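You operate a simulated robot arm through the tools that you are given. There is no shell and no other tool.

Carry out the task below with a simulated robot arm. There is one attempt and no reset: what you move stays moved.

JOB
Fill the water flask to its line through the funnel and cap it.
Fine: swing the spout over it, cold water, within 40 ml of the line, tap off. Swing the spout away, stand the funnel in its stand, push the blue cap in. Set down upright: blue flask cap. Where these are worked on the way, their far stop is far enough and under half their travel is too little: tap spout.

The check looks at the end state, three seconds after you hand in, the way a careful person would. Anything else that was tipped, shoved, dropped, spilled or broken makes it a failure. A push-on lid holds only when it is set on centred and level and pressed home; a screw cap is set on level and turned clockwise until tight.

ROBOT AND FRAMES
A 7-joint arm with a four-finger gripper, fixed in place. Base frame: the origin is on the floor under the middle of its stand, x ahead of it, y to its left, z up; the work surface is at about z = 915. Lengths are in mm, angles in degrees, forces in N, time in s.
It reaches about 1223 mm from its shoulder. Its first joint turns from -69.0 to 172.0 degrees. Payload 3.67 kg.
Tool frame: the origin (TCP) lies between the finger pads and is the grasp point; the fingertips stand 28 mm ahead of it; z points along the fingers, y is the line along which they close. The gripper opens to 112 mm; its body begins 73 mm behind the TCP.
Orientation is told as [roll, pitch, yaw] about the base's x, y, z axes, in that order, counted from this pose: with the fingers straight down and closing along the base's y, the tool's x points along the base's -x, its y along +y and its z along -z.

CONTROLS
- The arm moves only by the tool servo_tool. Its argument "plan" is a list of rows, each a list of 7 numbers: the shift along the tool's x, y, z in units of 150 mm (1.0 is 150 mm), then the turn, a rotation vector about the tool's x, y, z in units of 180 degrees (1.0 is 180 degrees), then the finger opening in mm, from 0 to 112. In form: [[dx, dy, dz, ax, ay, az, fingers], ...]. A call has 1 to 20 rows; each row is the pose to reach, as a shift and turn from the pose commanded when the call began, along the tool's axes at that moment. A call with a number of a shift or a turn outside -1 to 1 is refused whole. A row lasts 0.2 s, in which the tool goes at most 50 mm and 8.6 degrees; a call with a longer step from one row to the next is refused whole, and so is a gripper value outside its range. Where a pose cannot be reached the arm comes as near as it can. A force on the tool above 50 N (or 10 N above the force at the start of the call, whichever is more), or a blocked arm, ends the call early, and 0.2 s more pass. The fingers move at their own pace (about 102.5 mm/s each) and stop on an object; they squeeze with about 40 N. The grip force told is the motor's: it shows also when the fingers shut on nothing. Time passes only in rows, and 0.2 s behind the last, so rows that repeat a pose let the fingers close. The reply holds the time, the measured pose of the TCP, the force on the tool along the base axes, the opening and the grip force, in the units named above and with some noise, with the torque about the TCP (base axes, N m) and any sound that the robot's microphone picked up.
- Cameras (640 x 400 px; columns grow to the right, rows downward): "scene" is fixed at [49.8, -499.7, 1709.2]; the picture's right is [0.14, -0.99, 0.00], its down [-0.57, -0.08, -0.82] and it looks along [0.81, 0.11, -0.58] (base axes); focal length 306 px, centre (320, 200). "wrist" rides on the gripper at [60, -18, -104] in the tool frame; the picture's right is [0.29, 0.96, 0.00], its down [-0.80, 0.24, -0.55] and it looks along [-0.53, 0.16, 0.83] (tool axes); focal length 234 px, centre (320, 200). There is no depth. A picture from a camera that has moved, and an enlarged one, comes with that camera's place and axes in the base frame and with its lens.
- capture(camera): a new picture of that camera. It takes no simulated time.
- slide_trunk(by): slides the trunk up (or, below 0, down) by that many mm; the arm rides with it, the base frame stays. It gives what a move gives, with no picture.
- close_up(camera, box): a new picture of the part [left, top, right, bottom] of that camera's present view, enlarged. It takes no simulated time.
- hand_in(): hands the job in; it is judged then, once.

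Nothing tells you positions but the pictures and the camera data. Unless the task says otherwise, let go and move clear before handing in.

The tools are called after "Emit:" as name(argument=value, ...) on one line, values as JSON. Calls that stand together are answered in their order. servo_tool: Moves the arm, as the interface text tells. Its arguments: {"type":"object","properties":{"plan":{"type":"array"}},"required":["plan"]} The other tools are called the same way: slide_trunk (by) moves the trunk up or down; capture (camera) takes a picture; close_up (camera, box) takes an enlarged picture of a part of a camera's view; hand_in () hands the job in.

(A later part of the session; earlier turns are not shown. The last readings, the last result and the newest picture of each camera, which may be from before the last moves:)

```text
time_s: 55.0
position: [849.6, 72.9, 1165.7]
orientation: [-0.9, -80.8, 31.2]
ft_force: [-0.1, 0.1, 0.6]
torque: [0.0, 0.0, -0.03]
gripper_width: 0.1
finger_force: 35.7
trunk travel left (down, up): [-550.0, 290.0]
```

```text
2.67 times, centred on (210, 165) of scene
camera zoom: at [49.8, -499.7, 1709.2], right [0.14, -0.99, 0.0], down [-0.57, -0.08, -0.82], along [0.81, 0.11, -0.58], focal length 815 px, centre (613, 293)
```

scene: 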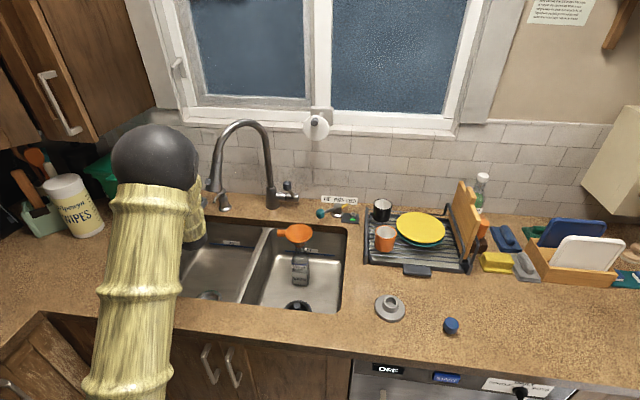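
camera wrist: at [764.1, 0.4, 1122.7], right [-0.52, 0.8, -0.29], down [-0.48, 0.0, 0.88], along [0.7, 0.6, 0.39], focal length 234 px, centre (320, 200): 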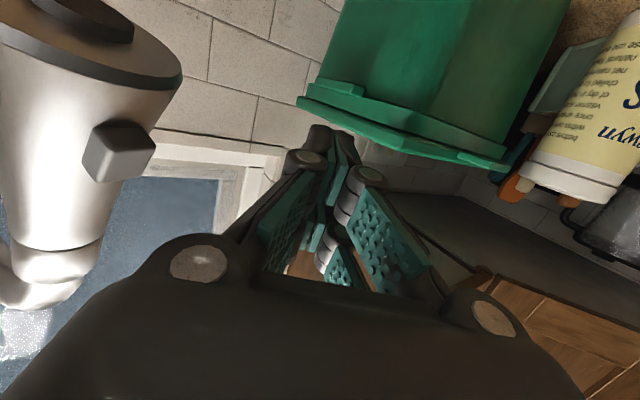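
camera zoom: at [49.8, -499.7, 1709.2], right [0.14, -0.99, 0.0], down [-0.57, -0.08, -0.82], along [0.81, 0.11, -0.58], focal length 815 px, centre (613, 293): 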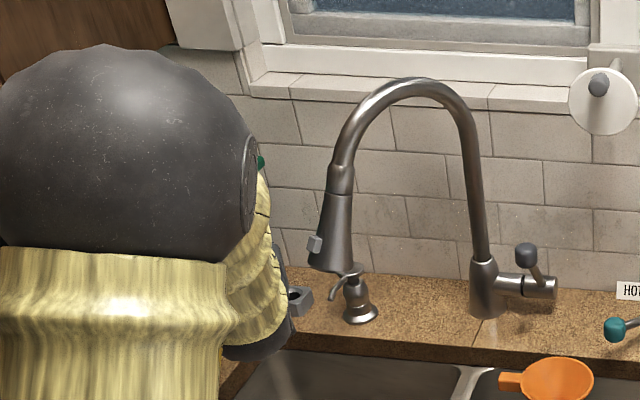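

Emit:
servo_tool(plan=[[0.01, -0.115, -0.066, 0, 0, 0, 0], [0.02, -0.231, -0.132, 0, 0, 0, 0], [0.03, -0.346, -0.198, 0, 0, 0, 0], [0.03, -0.346, -0.198, 0, 0, 0, 0]])

Emit:
capture(camera="wrist")

Emit:
close_up(camera="scene", box=[100, 90, 320, 240])

```text
time_s: 56.0
position: [850.3, 14.2, 1165.6]
orientation: [-1.1, -80.8, 31.7]
ft_force: [-0.7, 0.2, -0.1]
torque: [-0.02, -0.01, -0.04]
gripper_width: 0.2
finger_force: 35.6
trunk travel left (down, up): [-550.0, 290.0]
```

```text
taken
camera wrist: at [764.4, -59.0, 1122.6], right [-0.53, 0.8, -0.29], down [-0.48, 0.0, 0.88], along [0.7, 0.6, 0.39], focal length 234 px, centre (320, 200)
```

wrist: 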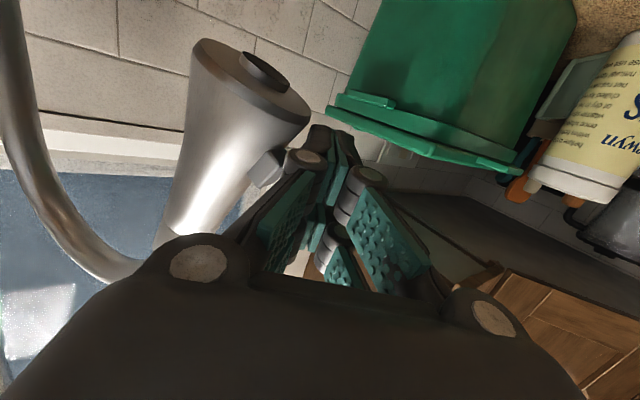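

```text
2.67 times, centred on (210, 165) of scene
camera zoom: at [49.8, -499.7, 1709.2], right [0.14, -0.99, 0.0], down [-0.57, -0.08, -0.82], along [0.81, 0.11, -0.58], focal length 815 px, centre (613, 293)
```

zoom: 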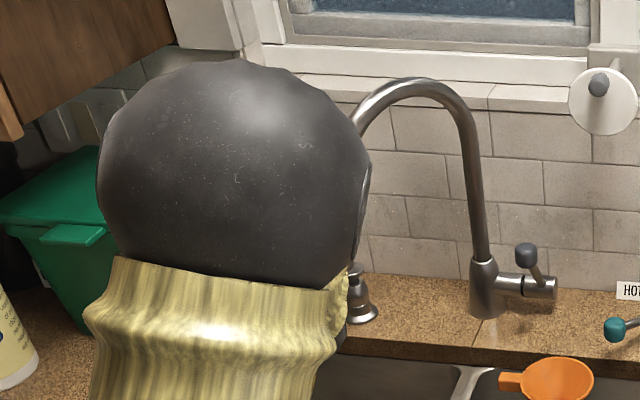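

The fingers are nearly touching the head. I'll push it right along its arc in small steps.

Emit:
servo_tool(plan=[[0.015, -0.097, -0.098, 0, 0, 0, 0], [0.03, -0.194, -0.196, 0, 0, 0, 0], [0.046, -0.29, -0.293, 0, 0, 0, 0], [0.061, -0.387, -0.391, 0, 0, 0, 0], [0.076, -0.484, -0.489, 0, 0, 0, 0]])

Emit:
capture(camera="wrist")

Emit:
capture(camera="scene")

```text
time_s: 57.2
position: [822.5, -87.8, 1165.2]
orientation: [-0.8, -80.8, 31.2]
ft_force: [-13.6, 2.0, -0.8]
torque: [0.08, 0.31, 0.01]
gripper_width: 0.0
finger_force: 36.2
trunk travel left (down, up): [-550.0, 290.0]
heard: click
```

```text
taken
camera wrist: at [736.4, -160.6, 1123.2], right [-0.52, 0.8, -0.29], down [-0.48, 0.0, 0.88], along [0.7, 0.6, 0.39], focal length 234 px, centre (320, 200)
```

wrist: 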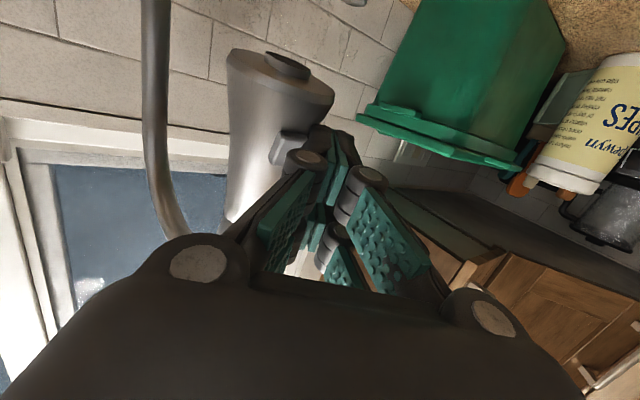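

```text
taken
```

scene: 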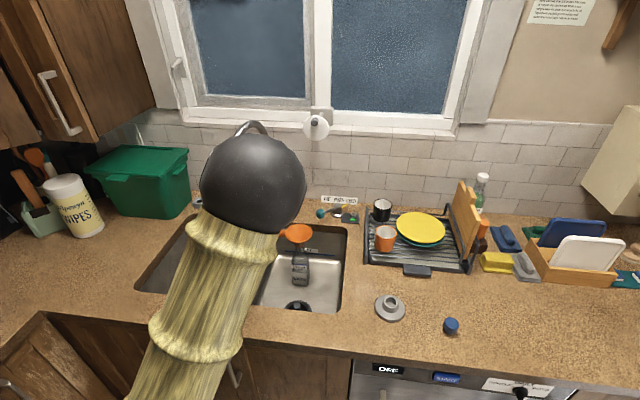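

I heard a click and felt 13 N back along x, so the fingertips may have pressed the button on the spray head. I'll look closely before going on.

Emit:
close_up(camera="wrist", box=[200, 30, 380, 240])

Emit:
close_up(camera="scene", box=[200, 100, 360, 260])

```text
1.90 times, centred on (290, 135) of wrist
camera zoom: at [736.4, -160.6, 1123.2], right [-0.52, 0.8, -0.29], down [-0.48, 0.0, 0.88], along [0.7, 0.6, 0.39], focal length 446 px, centre (377, 324)
```

zoom: 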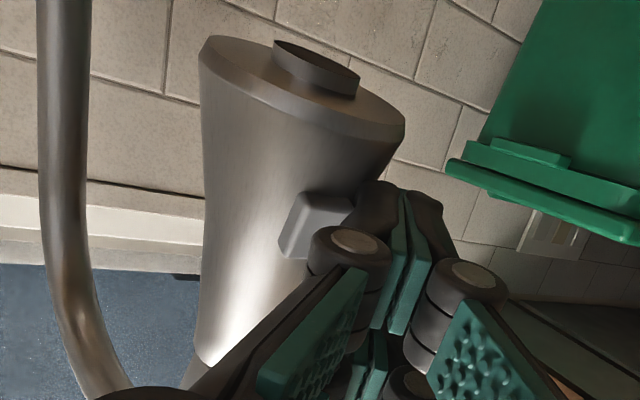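

```text
2.50 times, centred on (280, 180) of scene
camera zoom: at [49.8, -499.7, 1709.2], right [0.14, -0.99, 0.0], down [-0.57, -0.08, -0.82], along [0.81, 0.11, -0.58], focal length 764 px, centre (420, 250)
```

zoom: 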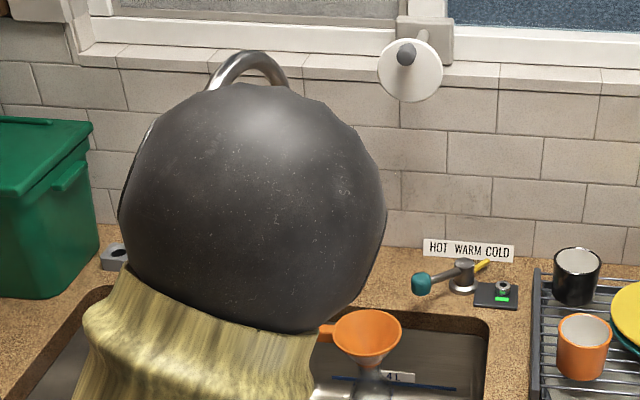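

The button faces radially outward, right where the finger knuckles sit, so pushing with the closed stick is a bad contact. I'll back off and use the open fingers as a fork, so only a pad touches the side of the head.

Emit:
servo_tool(plan=[[0, 0, -0.2, 0, 0, 0, 0], [0, 0, -0.4, 0, 0, 0, 0], [0, 0, -0.6, 0, 0, 0, 0], [0, -0.1, -0.7, 0, 0, 0, 40], [0, -0.197, -0.7, 0, 0, 0, 112], [0, -0.197, -0.7, 0, 0, 0, 112], [0, -0.197, -0.7, 0, 0, 0, 112]])

Emit:
capture(camera="wrist")

Emit:
capture(camera="scene")

```text
time_s: 58.8
position: [749.5, -165.0, 1183.2]
orientation: [-1.0, -80.8, 31.3]
ft_force: [0.0, -0.8, 0.2]
torque: [0.03, 0.01, -0.01]
gripper_width: 112.1
finger_force: 0.0
trunk travel left (down, up): [-550.0, 290.0]
```

```text
taken
camera wrist: at [663.6, -238.4, 1140.3], right [-0.52, 0.8, -0.29], down [-0.48, 0.0, 0.88], along [0.7, 0.6, 0.39], focal length 234 px, centre (320, 200)
```

wrist: 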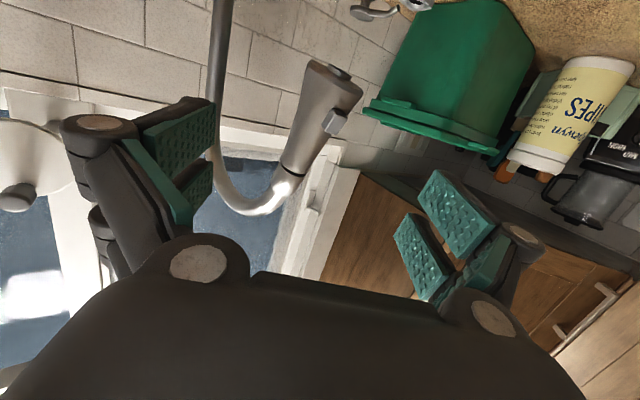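

```text
taken
```

scene: 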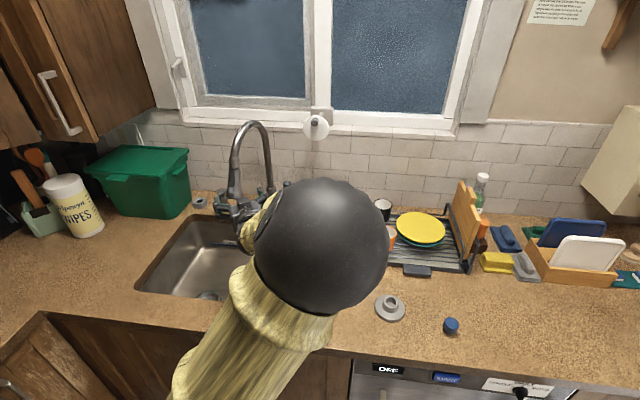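

Emit:
close_up(camera="wrist", box=[230, 40, 390, 220])

Emit:
close_up(camera="scene", box=[190, 110, 320, 230])

```text
2.22 times, centred on (310, 130) of wrist
camera zoom: at [663.6, -238.4, 1140.3], right [-0.52, 0.8, -0.29], down [-0.48, 0.0, 0.88], along [0.7, 0.6, 0.39], focal length 520 px, centre (342, 356)
```

zoom: 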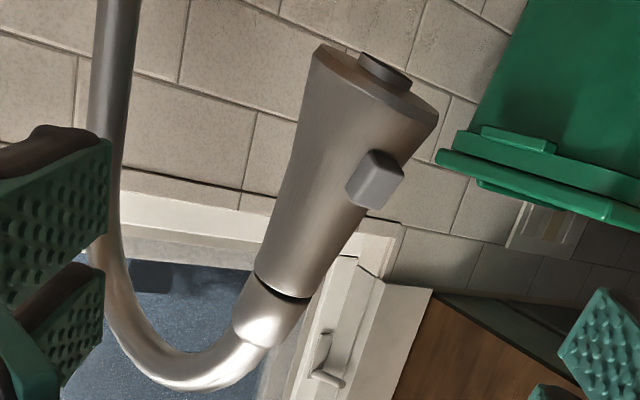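

```text
3.33 times, centred on (255, 170) of scene
camera zoom: at [49.8, -499.7, 1709.2], right [0.14, -0.99, 0.0], down [-0.57, -0.08, -0.82], along [0.81, 0.11, -0.58], focal length 1019 px, centre (537, 300)
```

zoom: 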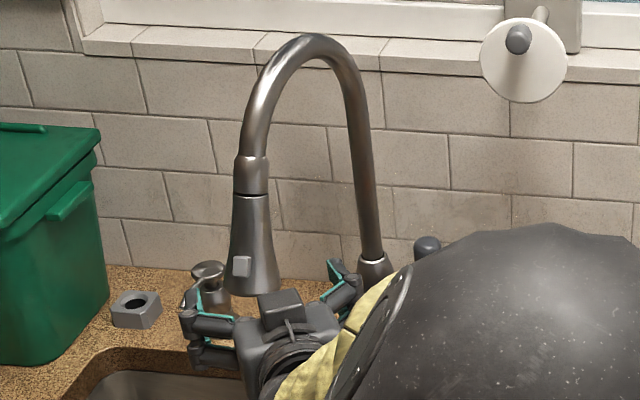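

The head is centred ahead of the open fork, at about (839, -109). I'll advance so the fingers straddle it, with the button well clear of the palm.

Emit:
servo_tool(plan=[[0, 0, 0.2, 0, 0, 0, 112], [0, 0, 0.4, 0, 0, 0, 112], [0, 0, 0.6, 0, 0, 0, 112], [0, 0, 0.6, 0, 0, 0, 112]])

Emit:
capture(camera="wrist")

Emit:
capture(camera="scene")

```text
time_s: 59.8
position: [825.3, -120.9, 1170.0]
orientation: [-0.9, -80.8, 31.3]
ft_force: [0.5, 0.0, 0.1]
torque: [0.02, -0.01, 0.01]
gripper_width: 112.1
finger_force: 0.1
trunk travel left (down, up): [-550.0, 290.0]
```

```text
taken
camera wrist: at [739.7, -193.5, 1127.1], right [-0.52, 0.8, -0.29], down [-0.48, 0.0, 0.88], along [0.7, 0.6, 0.39], focal length 234 px, centre (320, 200)
```

wrist: 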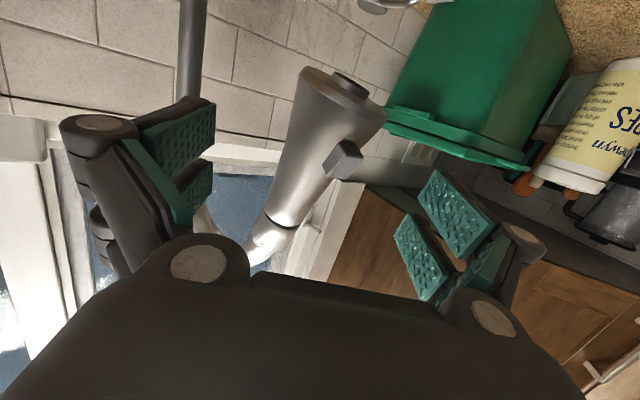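

```text
taken
```

scene: 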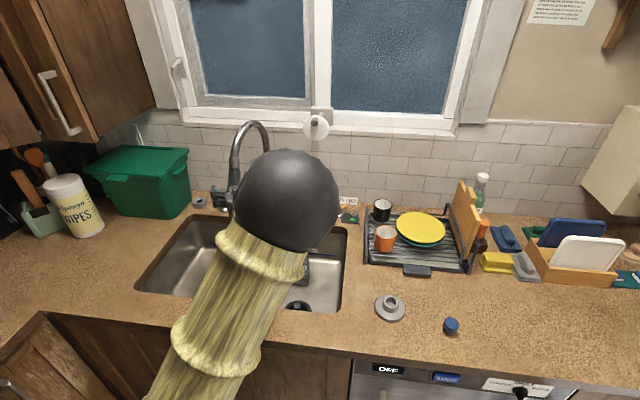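

The head is between the fingers. I'll now carry it right along the arc with the left pad.

Emit:
servo_tool(plan=[[0.004, -0.1, -0.0, 0, 0, 0, 112], [0.008, -0.2, -0.02, 0, 0, 0, 112], [0.012, -0.3, -0.04, 0, 0, 0, 112], [0.017, -0.403, -0.066, 0, 0, 0, 112]])

Emit:
capture(camera="wrist")

```text
time_s: 60.8
position: [846.9, -177.9, 1169.0]
orientation: [-0.7, -80.7, 31.1]
ft_force: [-0.6, 0.2, -0.1]
torque: [0.0, -0.04, 0.04]
gripper_width: 111.6
finger_force: 0.1
trunk travel left (down, up): [-550.0, 290.0]
```

```text
taken
camera wrist: at [761.4, -251.0, 1124.7], right [-0.52, 0.8, -0.29], down [-0.48, 0.0, 0.88], along [0.7, 0.6, 0.39], focal length 234 px, centre (320, 200)
```

wrist: 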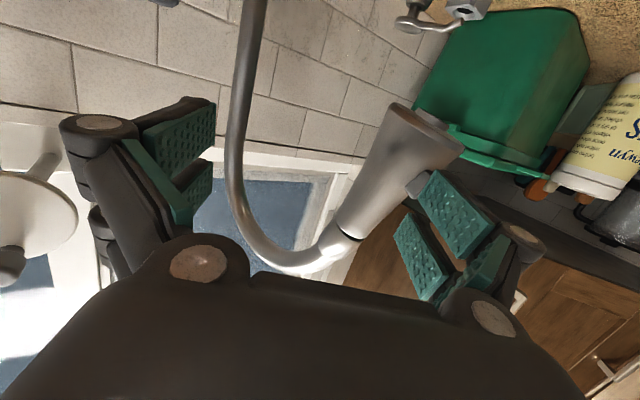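

The left pad is near the button because the fork is angled relative to the spout. I'll square the fork up to face the tap axis, centred on the head, before pushing further.

Emit:
servo_tool(plan=[[-0.003, 0.1, 0.02, 0, 0, 0, 112], [-0.005, 0.15, 0.035, 0.043, 0, 0.007, 112], [-0.007, 0.202, 0.052, 0.086, 0, 0.0135, 112], [-0.007, 0.202, 0.052, 0.129, 0, 0.02, 112], [-0.007, 0.202, 0.052, 0.171, 0, 0.027, 112], [-0.007, 0.202, 0.052, 0.171, 0, 0.027, 112]])

Emit:
capture(camera="wrist")

Emit:
capture(camera="scene")

```text
time_s: 62.2
position: [838.8, -148.7, 1169.8]
orientation: [-1.5, -81.0, 0.7]
ft_force: [-6.5, 1.5, 0.5]
torque: [0.03, 0.22, 0.41]
gripper_width: 112.5
finger_force: 0.1
trunk travel left (down, up): [-550.0, 290.0]
```

```text
taken
camera wrist: at [727.2, -165.8, 1125.7], right [-0.03, 0.96, -0.29], down [-0.42, 0.25, 0.87], along [0.91, 0.15, 0.39], focal length 234 px, centre (320, 200)
```

wrist: 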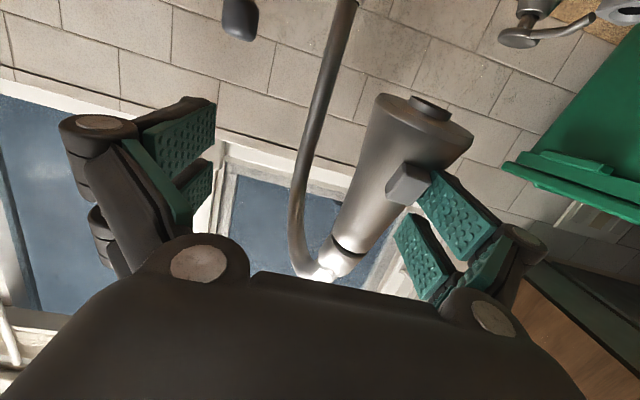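

```text
taken
```

scene: 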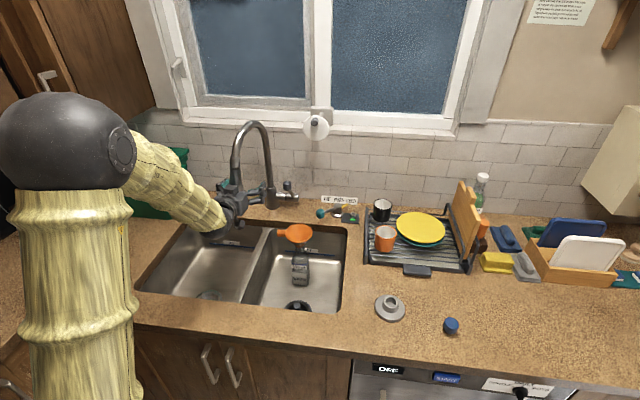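

Emit:
servo_tool(plan=[[0, 0.1, -0.03, 0, 0, 0, 112], [0, 0.2, -0.06, 0, 0, 0, 112], [0, 0.22, -0.06, 0, 0, 0, 112]])

Emit:
capture(camera="wrist")

Emit:
close_up(camera="scene", box=[190, 110, 320, 230])

```text
time_s: 63.0
position: [831.1, -114.4, 1170.0]
orientation: [-1.6, -80.8, 0.9]
ft_force: [0.1, 0.9, 0.1]
torque: [0.0, -0.03, -0.01]
gripper_width: 111.8
finger_force: 0.0
trunk travel left (down, up): [-550.0, 290.0]
```

```text
taken
camera wrist: at [720.0, -131.6, 1126.2], right [-0.03, 0.96, -0.29], down [-0.42, 0.25, 0.87], along [0.91, 0.15, 0.39], focal length 234 px, centre (320, 200)
```

wrist: 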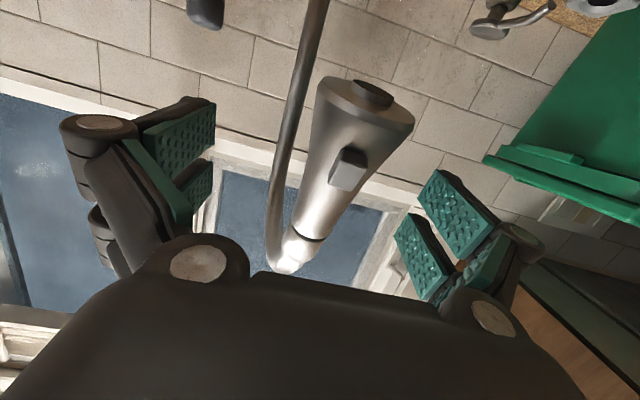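

```text
3.33 times, centred on (255, 170) of scene
camera zoom: at [49.8, -499.7, 1709.2], right [0.14, -0.99, 0.0], down [-0.57, -0.08, -0.82], along [0.81, 0.11, -0.58], focal length 1019 px, centre (537, 300)
```

zoom: 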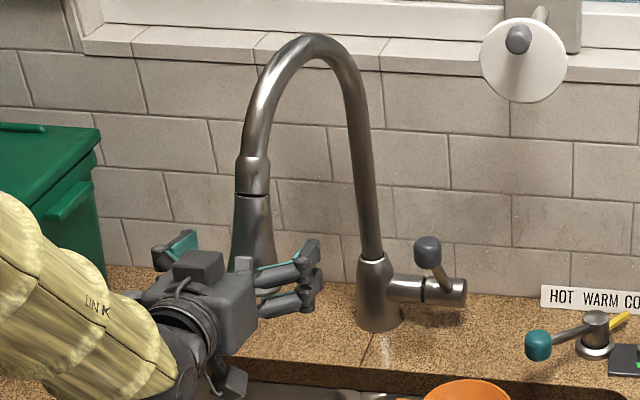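

The head is centred with the button facing the open palm. I'll advance 15 mm and push right.

Emit:
servo_tool(plan=[[0, 0, 0.1, 0, 0, 0, 112], [0, -0.12, 0.1, 0, 0, 0, 112], [0, -0.24, 0.1, 0, 0, 0, 112], [0, -0.36, 0.1, 0, 0, 0, 112], [0, -0.48, 0.1, 0, 0, 0, 112]])

Emit:
capture(camera="wrist")

Emit:
capture(camera="scene")

```text
time_s: 64.2
position: [843.9, -186.4, 1167.2]
orientation: [-1.6, -80.8, 1.0]
ft_force: [-1.1, -0.6, -0.5]
torque: [0.01, 0.02, -0.01]
gripper_width: 111.9
finger_force: 0.1
trunk travel left (down, up): [-550.0, 290.0]
```

```text
taken
camera wrist: at [733.7, -204.2, 1123.8], right [-0.03, 0.96, -0.29], down [-0.42, 0.25, 0.87], along [0.91, 0.15, 0.39], focal length 234 px, centre (320, 200)
```

wrist: 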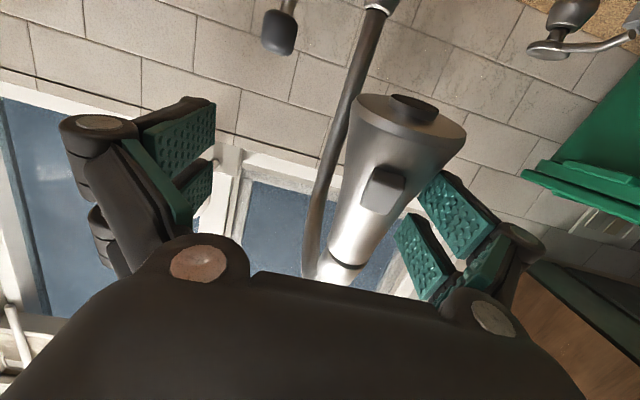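

```text
taken
```

scene: 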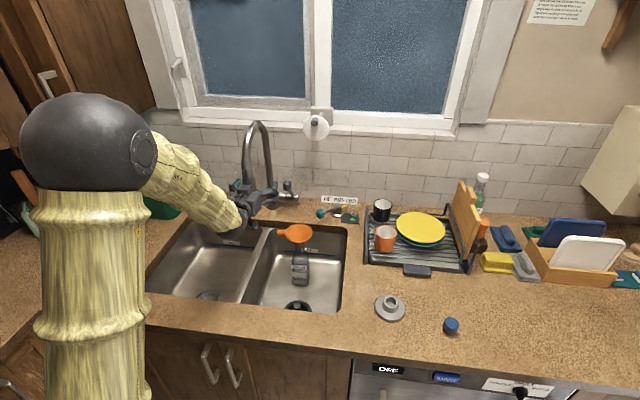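

The spout is swinging with little resistance and the button is clear. Continuing along the arc.

Emit:
servo_tool(plan=[[0, -0.13, 0.01, 0, 0, 0, 112], [0, -0.26, 0.02, 0, 0, 0, 112], [0, -0.39, 0.035, 0, 0, 0, 112], [0, -0.53, 0.05, 0, 0, 0, 112]])

Emit:
capture(camera="wrist")

Emit:
close_up(camera="scene", box=[200, 100, 360, 260])

```text
time_s: 65.2
position: [849.8, -267.3, 1166.2]
orientation: [-1.7, -80.9, 1.0]
ft_force: [0.3, -0.2, -0.7]
torque: [0.07, 0.01, 0.05]
gripper_width: 112.0
finger_force: 0.1
trunk travel left (down, up): [-550.0, 290.0]
```

```text
taken
camera wrist: at [740.1, -284.4, 1123.3], right [-0.03, 0.96, -0.29], down [-0.42, 0.25, 0.87], along [0.91, 0.15, 0.39], focal length 234 px, centre (320, 200)
```

wrist: 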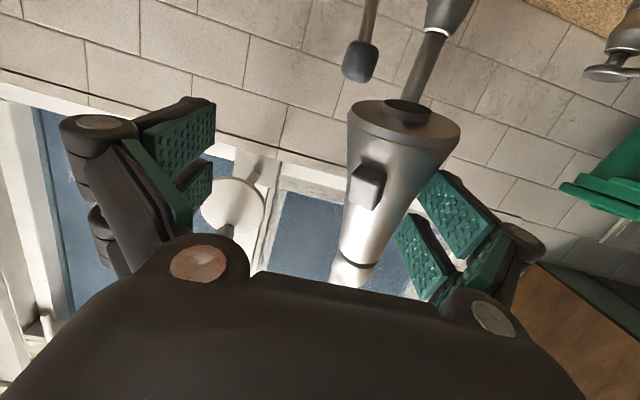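

```text
2.50 times, centred on (280, 180) of scene
camera zoom: at [49.8, -499.7, 1709.2], right [0.14, -0.99, 0.0], down [-0.57, -0.08, -0.82], along [0.81, 0.11, -0.58], focal length 764 px, centre (420, 250)
```

zoom: 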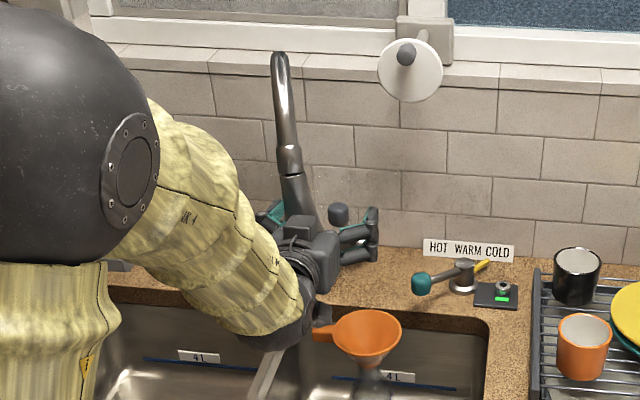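

Emit:
servo_tool(plan=[[-0.005, -0.1, 0.033, 0, 0, 0, 112], [-0.01, -0.2, 0.066, 0, 0, 0, 112], [-0.015, -0.3, 0.1, 0, 0, 0, 112], [-0.02, -0.36, 0.13, 0, 0, 0, 112], [-0.02, -0.36, 0.13, 0, 0, 0, 112]])

Emit:
capture(camera="wrist")

Emit:
close_up(camera="scene", box=[220, 100, 360, 260])

```text
time_s: 66.4
position: [870.2, -319.8, 1166.8]
orientation: [-1.8, -80.8, 1.0]
ft_force: [-0.1, 0.3, 0.9]
torque: [0.02, 0.03, 0.02]
gripper_width: 112.2
finger_force: 0.0
trunk travel left (down, up): [-550.0, 290.0]
```

```text
taken
camera wrist: at [759.4, -337.6, 1123.6], right [-0.03, 0.96, -0.29], down [-0.42, 0.25, 0.87], along [0.91, 0.15, 0.39], focal length 234 px, centre (320, 200)
```

wrist: 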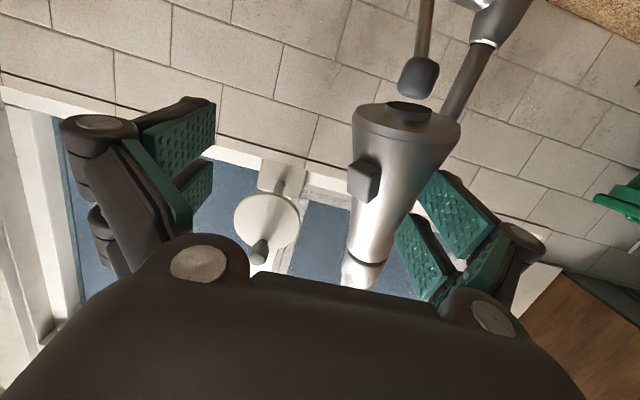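

```text
2.50 times, centred on (290, 180) of scene
camera zoom: at [49.8, -499.7, 1709.2], right [0.14, -0.99, 0.0], down [-0.57, -0.08, -0.82], along [0.81, 0.11, -0.58], focal length 764 px, centre (395, 250)
```

zoom: 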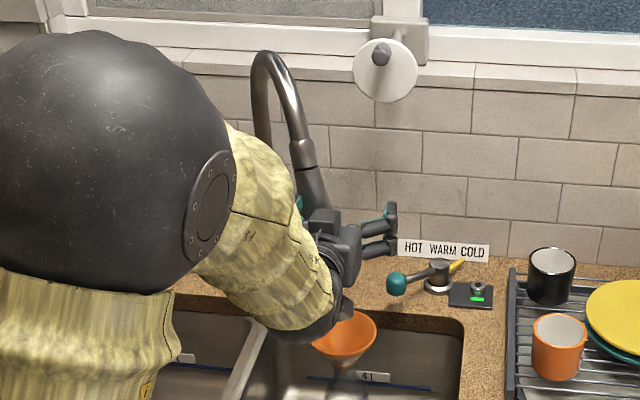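

The outlet is now near (879, -291), close to the funnel centre. I'll free the pad from the head, retract straight back, and check the alignment.

Emit:
servo_tool(plan=[[0, 0.1, 0, 0, 0, 0, 112], [0, 0.13, -0.15, 0, 0, 0, 112], [0, 0.13, -0.4, 0, 0, 0, 112], [0, 0.13, -0.65, 0, 0, 0, 112], [0, 0.13, -0.8, 0, 0, 0, 112], [0, 0.13, -0.8, 0, 0, 0, 112]])

Emit:
capture(camera="wrist")

Emit:
capture(camera="scene")

```text
time_s: 67.8
position: [751.8, -298.3, 1185.2]
orientation: [-1.8, -80.8, 1.0]
ft_force: [-0.2, 0.4, -0.8]
torque: [0.0, 0.01, 0.01]
gripper_width: 112.0
finger_force: 0.1
trunk travel left (down, up): [-550.0, 290.0]
```

```text
taken
camera wrist: at [641.5, -316.3, 1141.4], right [-0.03, 0.96, -0.29], down [-0.42, 0.25, 0.87], along [0.91, 0.15, 0.39], focal length 234 px, centre (320, 200)
```

wrist: 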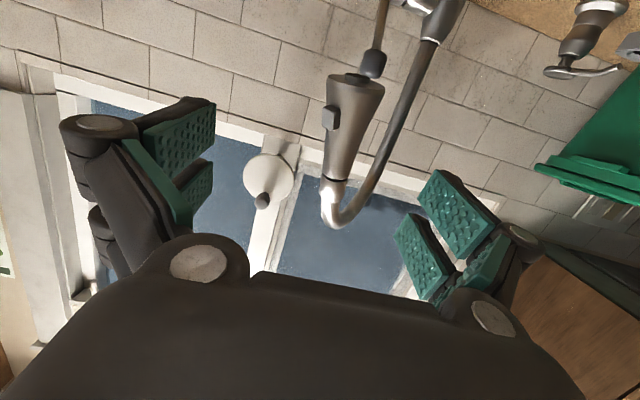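

```text
taken
```

scene: 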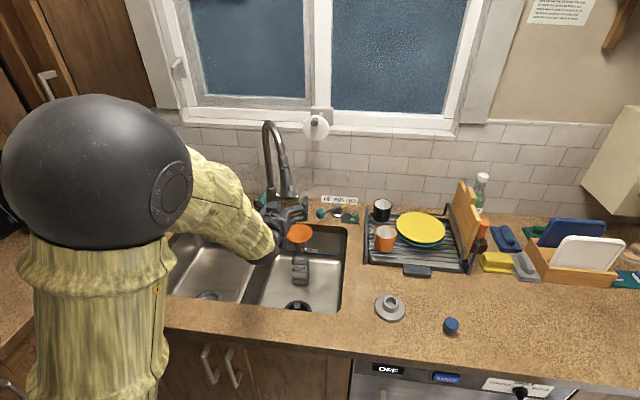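

The spout stands over the funnel. I'll move left and lower so I can come at the tap lever knob from the left, under the spout arch.

Emit:
servo_tool(plan=[[0.1, 0.2, 0.016, 0, 0, 0, 80], [0.25, 0.4, 0.04, 0, 0, 0, 60], [0.4, 0.6, 0.063, 0, 0, 0, 60], [0.55, 0.8, 0.087, 0, 0, 0, 60], [0.66, 0.9, 0.104, 0, 0, 0, 60], [0.66, 0.9, 0.104, 0, 0, 0, 60]])

Emit:
close_up(camera="scene", box=[220, 100, 360, 300])

Emit:
capture(camera="wrist")

```text
time_s: 69.2
position: [751.8, -164.3, 1083.8]
orientation: [-1.7, -80.9, 1.0]
ft_force: [-0.4, 0.0, 0.1]
torque: [0.02, 0.02, 0.01]
gripper_width: 60.0
finger_force: 0.0
trunk travel left (down, up): [-550.0, 290.0]
```

```text
2.00 times, centred on (290, 200) of scene
camera zoom: at [49.8, -499.7, 1709.2], right [0.14, -0.99, 0.0], down [-0.57, -0.08, -0.82], along [0.81, 0.11, -0.58], focal length 611 px, centre (380, 200)
```

zoom: 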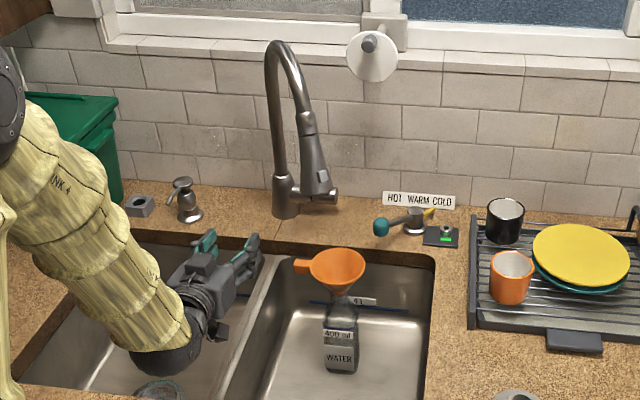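

```text
taken
camera wrist: at [641.4, -182.0, 1040.9], right [-0.03, 0.96, -0.29], down [-0.42, 0.25, 0.87], along [0.91, 0.15, 0.39], focal length 234 px, centre (320, 200)
```

wrist: 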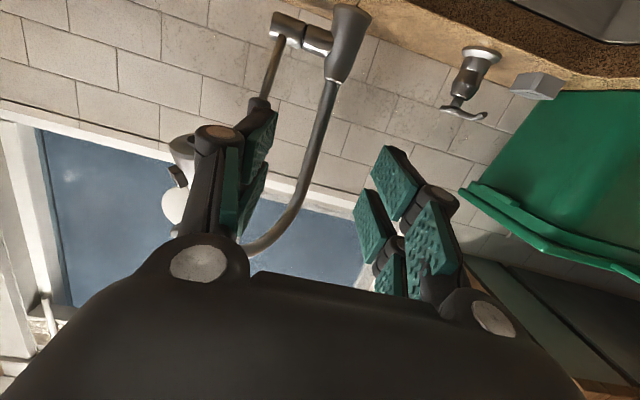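

Emit:
close_up(camera="scene", box=[265, 165, 335, 255])

Emit:
close_up(camera="scene", box=[275, 215, 325, 295])

```text
4.44 times, centred on (300, 210) of scene
camera zoom: at [49.8, -499.7, 1709.2], right [0.14, -0.99, 0.0], down [-0.57, -0.08, -0.82], along [0.81, 0.11, -0.58], focal length 1359 px, centre (409, 156)
```

zoom: 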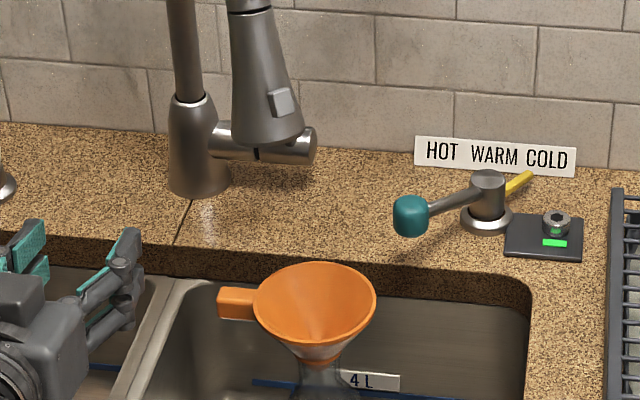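

```text
5.00 times, centred on (300, 255) of scene
camera zoom: at [49.8, -499.7, 1709.2], right [0.14, -0.99, 0.0], down [-0.57, -0.08, -0.82], along [0.81, 0.11, -0.58], focal length 1528 px, centre (420, -75)
```

zoom: 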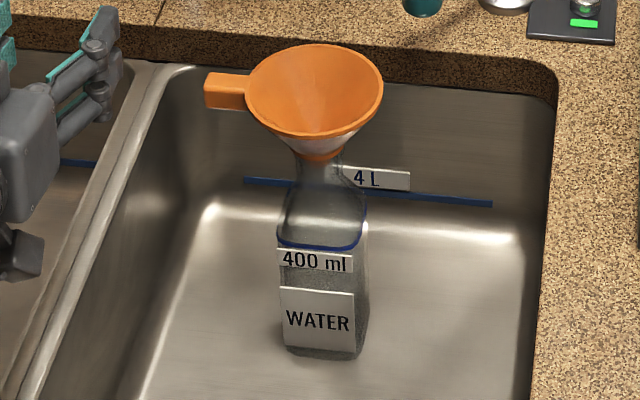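

The outlet is inside the funnel circle but about 30 mm off centre. I'll nudge the spout about 15 mm further right with the closed fingers; the button now faces away from that side.

Emit:
servo_tool(plan=[[-0.16, -0.06, 0.14, 0, 0, 0, 30], [-0.32, -0.12, 0.28, 0, 0, 0, 0], [-0.48, -0.18, 0.42, 0, 0, 0, 0], [-0.635, -0.24, 0.561, 0, 0, 0, 0], [-0.635, -0.3, 0.561, 0, 0, 0, 0], [-0.635, -0.36, 0.561, 0, 0, 0, 0], [-0.635, -0.42, 0.561, 0, 0, 0, 0], [-0.635, -0.48, 0.561, 0, 0, 0, 0]])

Emit:
close_up(camera="scene", box=[220, 120, 360, 260])

Emit:
capture(camera="wrist")

```text
time_s: 71.0
position: [849.2, -238.4, 1164.9]
orientation: [-1.6, -80.9, 0.9]
ft_force: [0.6, -0.6, -0.2]
torque: [0.0, 0.02, 0.01]
gripper_width: 0.0
finger_force: 35.7
trunk travel left (down, up): [-550.0, 290.0]
```

```text
2.86 times, centred on (290, 190) of scene
camera zoom: at [49.8, -499.7, 1709.2], right [0.14, -0.99, 0.0], down [-0.57, -0.08, -0.82], along [0.81, 0.11, -0.58], focal length 873 px, centre (406, 229)
```

zoom: 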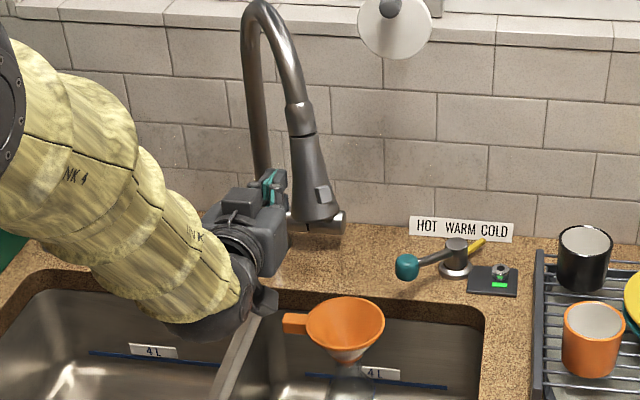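

```text
taken
camera wrist: at [739.8, -255.7, 1122.4], right [-0.03, 0.96, -0.29], down [-0.42, 0.25, 0.87], along [0.91, 0.15, 0.39], focal length 234 px, centre (320, 200)
```

wrist: 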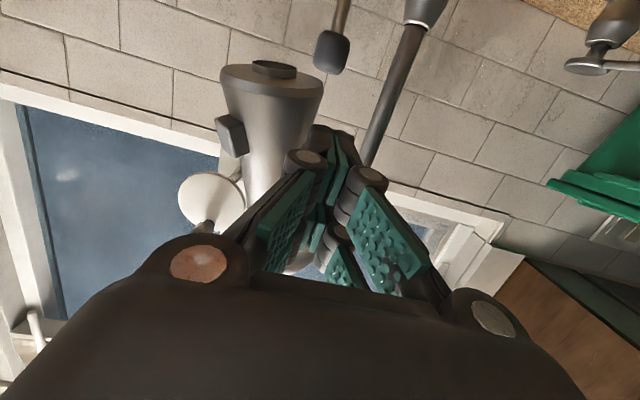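

Emit:
servo_tool(plan=[[0, -0.04, 0, 0, 0, 0, 0], [0, -0.08, 0.01, 0, 0, 0, 0], [0, -0.12, 0.02, 0, 0, 0, 0], [0, -0.15, 0.03, 0, 0, 0, 0], [0, -0.15, 0.03, 0, 0, 0, 0]])

Emit:
close_up(camera="scene", box=[220, 120, 360, 260])

Emit:
capture(camera="wrist")

```text
time_s: 72.2
position: [853.4, -259.9, 1165.8]
orientation: [-1.9, -80.7, 1.1]
ft_force: [-0.6, 1.0, -0.3]
torque: [0.02, 0.06, -0.01]
gripper_width: 0.3
finger_force: 35.7
trunk travel left (down, up): [-550.0, 290.0]
```

```text
2.86 times, centred on (290, 190) of scene
camera zoom: at [49.8, -499.7, 1709.2], right [0.14, -0.99, 0.0], down [-0.57, -0.08, -0.82], along [0.81, 0.11, -0.58], focal length 873 px, centre (406, 229)
```

zoom: 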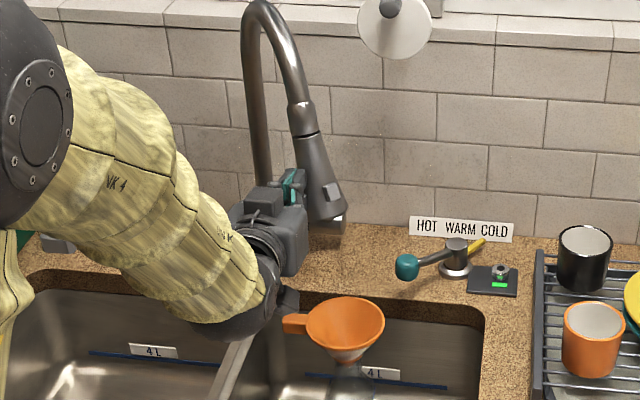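

```text
taken
camera wrist: at [743.8, -277.3, 1122.2], right [-0.03, 0.96, -0.29], down [-0.42, 0.25, 0.87], along [0.91, 0.15, 0.39], focal length 234 px, centre (320, 200)
```

wrist: 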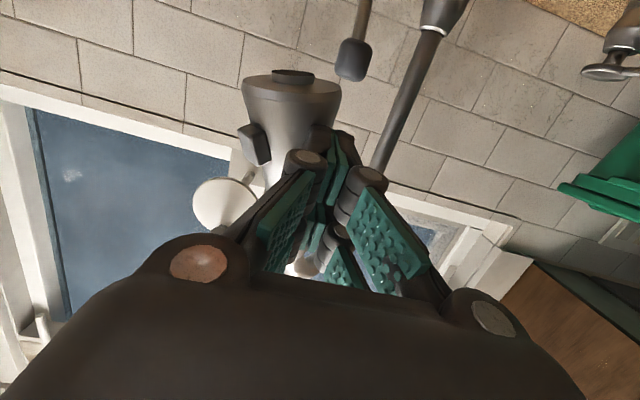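

Emit:
servo_tool(plan=[[0, -0.04, 0.01, 0, 0, 0, 0], [0, -0.08, 0.02, 0, 0, 0, 0], [0, -0.08, 0.02, 0, 0, 0, 0]])

Emit:
servo_tool(plan=[[0, 0.15, -0.02, 0, 0, 0, 0], [0, 0.4, -0.1, 0, 0, 0, 0], [0.1, 0.65, -0.25, 0, 0, 0, 0], [0.3, 0.9, -0.45, 0, 0, 0, 0], [0.5, 1.0, -0.6, 0, 0, 0, 0], [0.55, 1.0, -0.6, 0, 0, 0, 50]])

Emit:
close_up(camera="scene", box=[265, 165, 335, 255])

Emit:
capture(camera="scene")

Emit:
capture(camera="wrist")

```text
time_s: 73.0
position: [857.1, -271.8, 1165.2]
orientation: [-1.8, -80.8, 0.9]
ft_force: [-0.1, 0.3, -0.2]
torque: [0.01, 0.01, -0.01]
gripper_width: 0.0
finger_force: 36.0
trunk travel left (down, up): [-550.0, 290.0]
```

```text
refused: row 4 steps farther than a row can; nothing moved
```

```text
4.44 times, centred on (300, 210) of scene
camera zoom: at [49.8, -499.7, 1709.2], right [0.14, -0.99, 0.0], down [-0.57, -0.08, -0.82], along [0.81, 0.11, -0.58], focal length 1359 px, centre (409, 156)
```

zoom: 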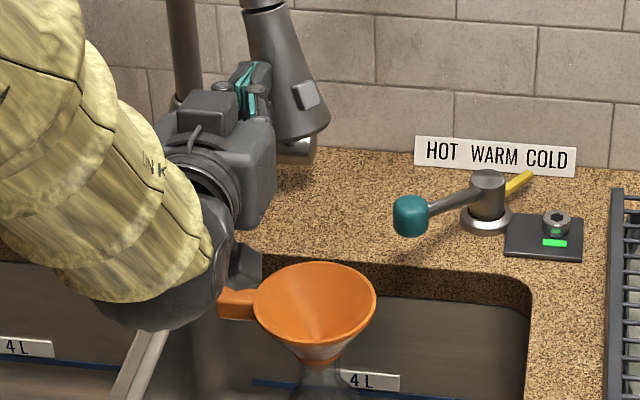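

```text
taken
```

scene: 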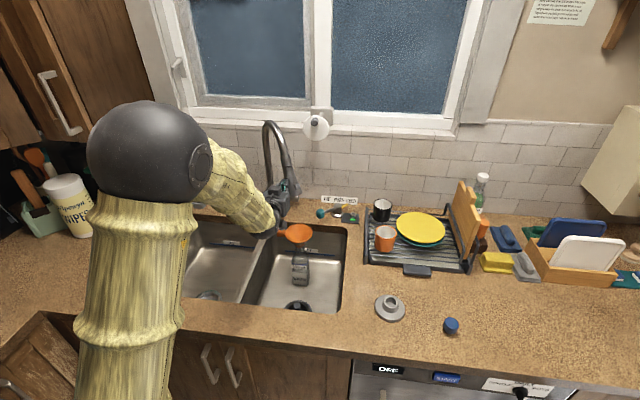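

```text
taken
camera wrist: at [746.7, -289.5, 1121.9], right [-0.03, 0.96, -0.29], down [-0.42, 0.25, 0.87], along [0.91, 0.15, 0.39], focal length 234 px, centre (320, 200)
```

wrist: 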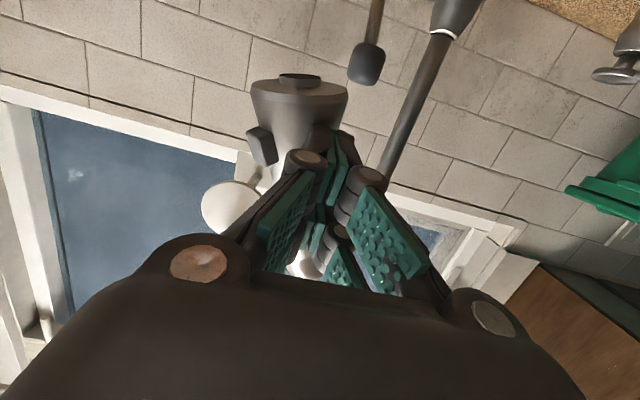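

The outlet is now near (882, -296), well within the funnel mouth. I'll back away to the left and turn toward the lever knob at about (1010, -243, 1083).

Emit:
servo_tool(plan=[[0, 0.1, 0, 0, 0, 0, 0], [0, 0.3, 0, 0, 0, 0, 0], [0, 0.5, 0, 0, 0, 0, 0], [0, 0.7, 0, 0, 0, 0, 0]])

Emit:
servo_tool(plan=[[0.06, 0, 0.05, 0.04, 0, 0.0063, 20], [0.14, 0, 0.1, 0.08, 0, 0.0126, 40], [0.22, 0, 0.15, 0.12, 0, 0.019, 60], [0.3, 0, 0.2, 0.16, 0, 0.0252, 60], [0.35, 0, 0.25, 0.198, 0, 0.031, 60], [0.35, 0, 0.25, 0.198, 0, 0.031, 60]])

Emit:
capture(camera="scene")

Emit:
capture(camera="wrist")

```text
time_s: 74.0
position: [857.8, -165.3, 1165.0]
orientation: [-2.3, -80.8, 1.5]
ft_force: [0.1, 0.5, 0.6]
torque: [-0.02, 0.0, -0.02]
gripper_width: 0.1
finger_force: 35.7
trunk travel left (down, up): [-550.0, 290.0]
```

```text
time_s: 75.1
position: [884.6, -224.6, 1128.8]
orientation: [26.7, -76.7, -62.5]
ft_force: [-1.0, 1.2, -0.1]
torque: [0.03, 0.0, 0.03]
gripper_width: 60.3
finger_force: 0.6
trunk travel left (down, up): [-550.0, 290.0]
stopped in row 5: the arm was blocked; the commanded pose is now the measured one
```

```text
taken
```

scene: 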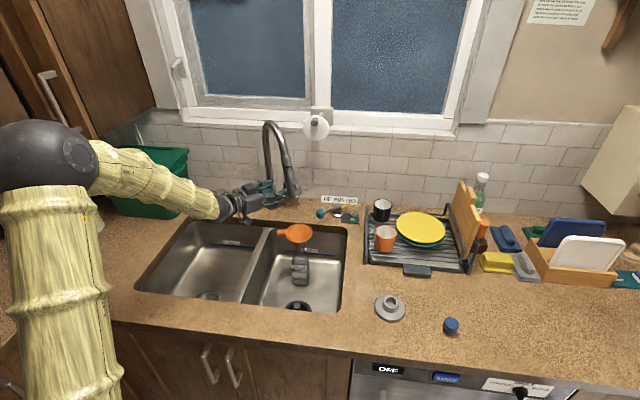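

```text
taken
camera wrist: at [786.1, -169.2, 1090.6], right [0.53, 0.83, -0.18], down [-0.22, 0.34, 0.91], along [0.82, -0.45, 0.36], focal length 234 px, centre (320, 200)
```

wrist: 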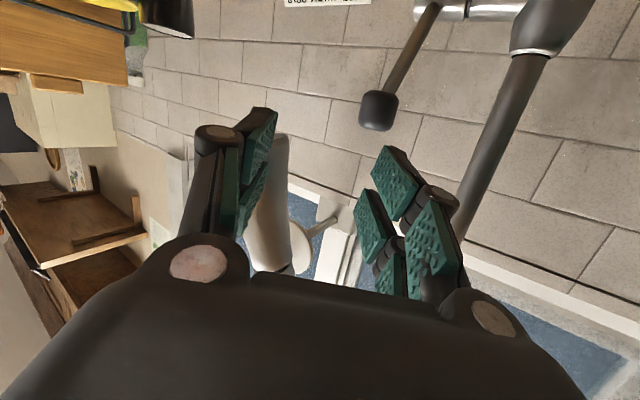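

The arm hit a joint limit again and drifted close to the spout head. I'll check whether the spout or funnel was disturbed.

Emit:
close_up(camera="scene", box=[210, 110, 350, 260])

Emit:
close_up(camera="wrist", box=[190, 90, 470, 300])

```text
2.67 times, centred on (280, 185) of scene
camera zoom: at [49.8, -499.7, 1709.2], right [0.14, -0.99, 0.0], down [-0.57, -0.08, -0.82], along [0.81, 0.11, -0.58], focal length 815 px, centre (427, 240)
```

zoom: 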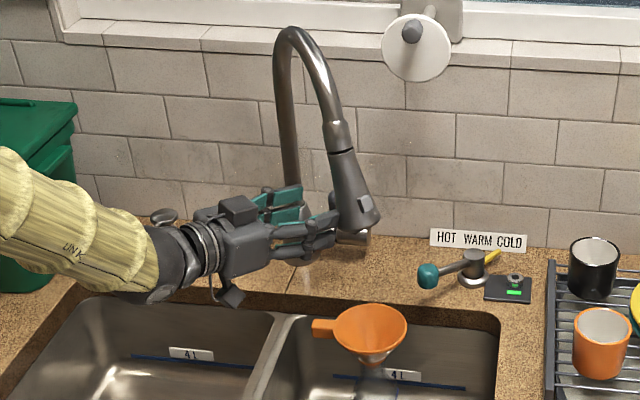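

```text
1.90 times, centred on (330, 195) of wrist
camera zoom: at [786.1, -169.2, 1090.6], right [0.53, 0.83, -0.18], down [-0.22, 0.34, 0.91], along [0.82, -0.45, 0.36], focal length 446 px, centre (301, 210)
```

zoom: 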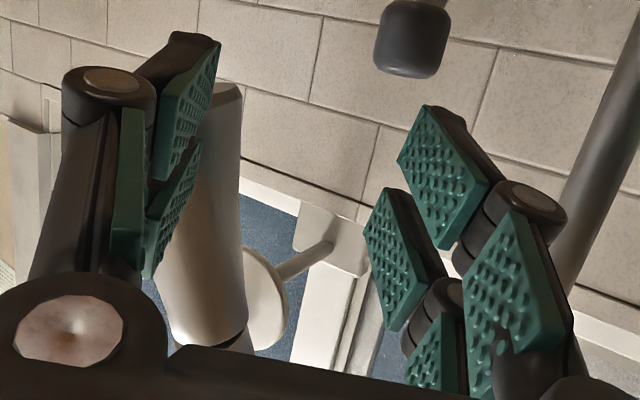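

The spout moved only about 2 mm and is still over the funnel. I'll back off and use a shallower angle of about 20° to the right, which the arm can hold.

Emit:
servo_tool(plan=[[0.02, 0.02, -0.12, 0, 0, 0, 60], [0.06, 0.06, -0.18, -0.028, -0.0035, -0.017, 60], [0.13, 0.09, -0.18, -0.056, -0.007, -0.034, 60], [0.213, 0.112, -0.18, -0.083, -0.0104, -0.05, 60], [0.213, 0.112, -0.18, -0.083, -0.0104, -0.05, 60]])

Emit:
capture(camera="wrist")

Emit:
close_up(camera="scene", box=[210, 110, 350, 260])

```text
time_s: 76.3
position: [869.8, -185.9, 1105.9]
orientation: [-2.7, -80.9, -17.0]
ft_force: [-0.3, 0.6, -0.2]
torque: [0.01, 0.02, -0.02]
gripper_width: 59.7
finger_force: 0.0
trunk travel left (down, up): [-550.0, 290.0]
```

```text
taken
camera wrist: at [759.7, -166.0, 1063.9], right [0.28, 0.91, -0.29], down [-0.31, 0.37, 0.87], along [0.91, -0.15, 0.39], focal length 234 px, centre (320, 200)
```

wrist: 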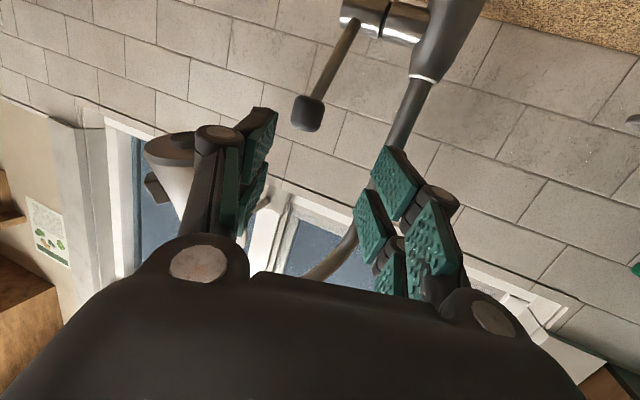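

```text
2.67 times, centred on (280, 185) of scene
camera zoom: at [49.8, -499.7, 1709.2], right [0.14, -0.99, 0.0], down [-0.57, -0.08, -0.82], along [0.81, 0.11, -0.58], focal length 815 px, centre (427, 240)
```

zoom: 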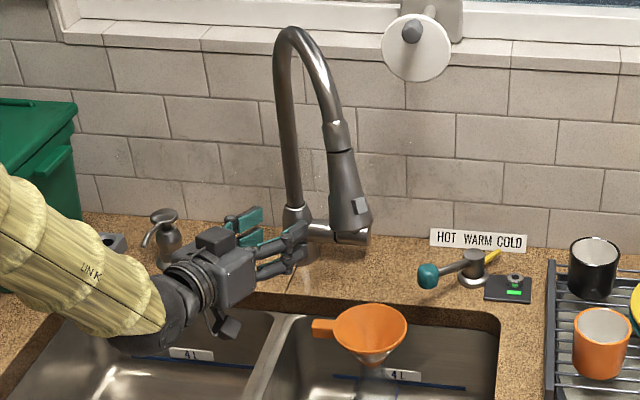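

I can see the knob ahead, at about (1010, -248, 1083). I'll advance toward it with the fingers open on both sides.

Emit:
servo_tool(plan=[[-0.004, -0.01, 0.19, 0, 0, 0, 60], [-0.008, -0.02, 0.38, 0, 0, 0, 60], [-0.012, -0.032, 0.57, 0, 0, 0, 60], [-0.016, -0.043, 0.72, 0, 0, 0, 60], [-0.016, -0.043, 0.72, 0, 0, 0, 60]])

Emit:
capture(camera="wrist")

Emit:
close_up(camera="scene", box=[210, 110, 350, 260])

```text
time_s: 77.5
position: [968.1, -230.4, 1091.7]
orientation: [-2.4, -81.0, -17.5]
ft_force: [-0.8, 1.3, -0.4]
torque: [-0.03, 0.04, 0.02]
gripper_width: 60.2
finger_force: 0.1
trunk travel left (down, up): [-550.0, 290.0]
```

```text
taken
camera wrist: at [858.2, -210.1, 1049.2], right [0.28, 0.91, -0.29], down [-0.31, 0.37, 0.87], along [0.91, -0.16, 0.39], focal length 234 px, centre (320, 200)
```

wrist: 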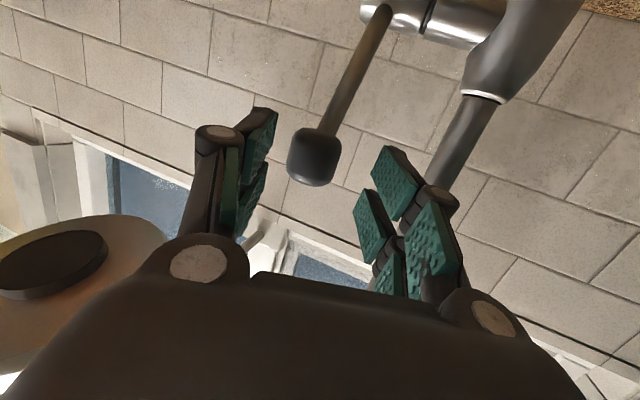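

```text
2.67 times, centred on (280, 185) of scene
camera zoom: at [49.8, -499.7, 1709.2], right [0.14, -0.99, 0.0], down [-0.57, -0.08, -0.82], along [0.81, 0.11, -0.58], focal length 815 px, centre (427, 240)
```

zoom: 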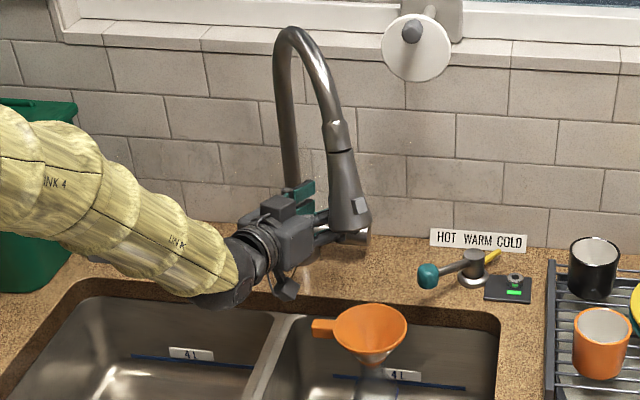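

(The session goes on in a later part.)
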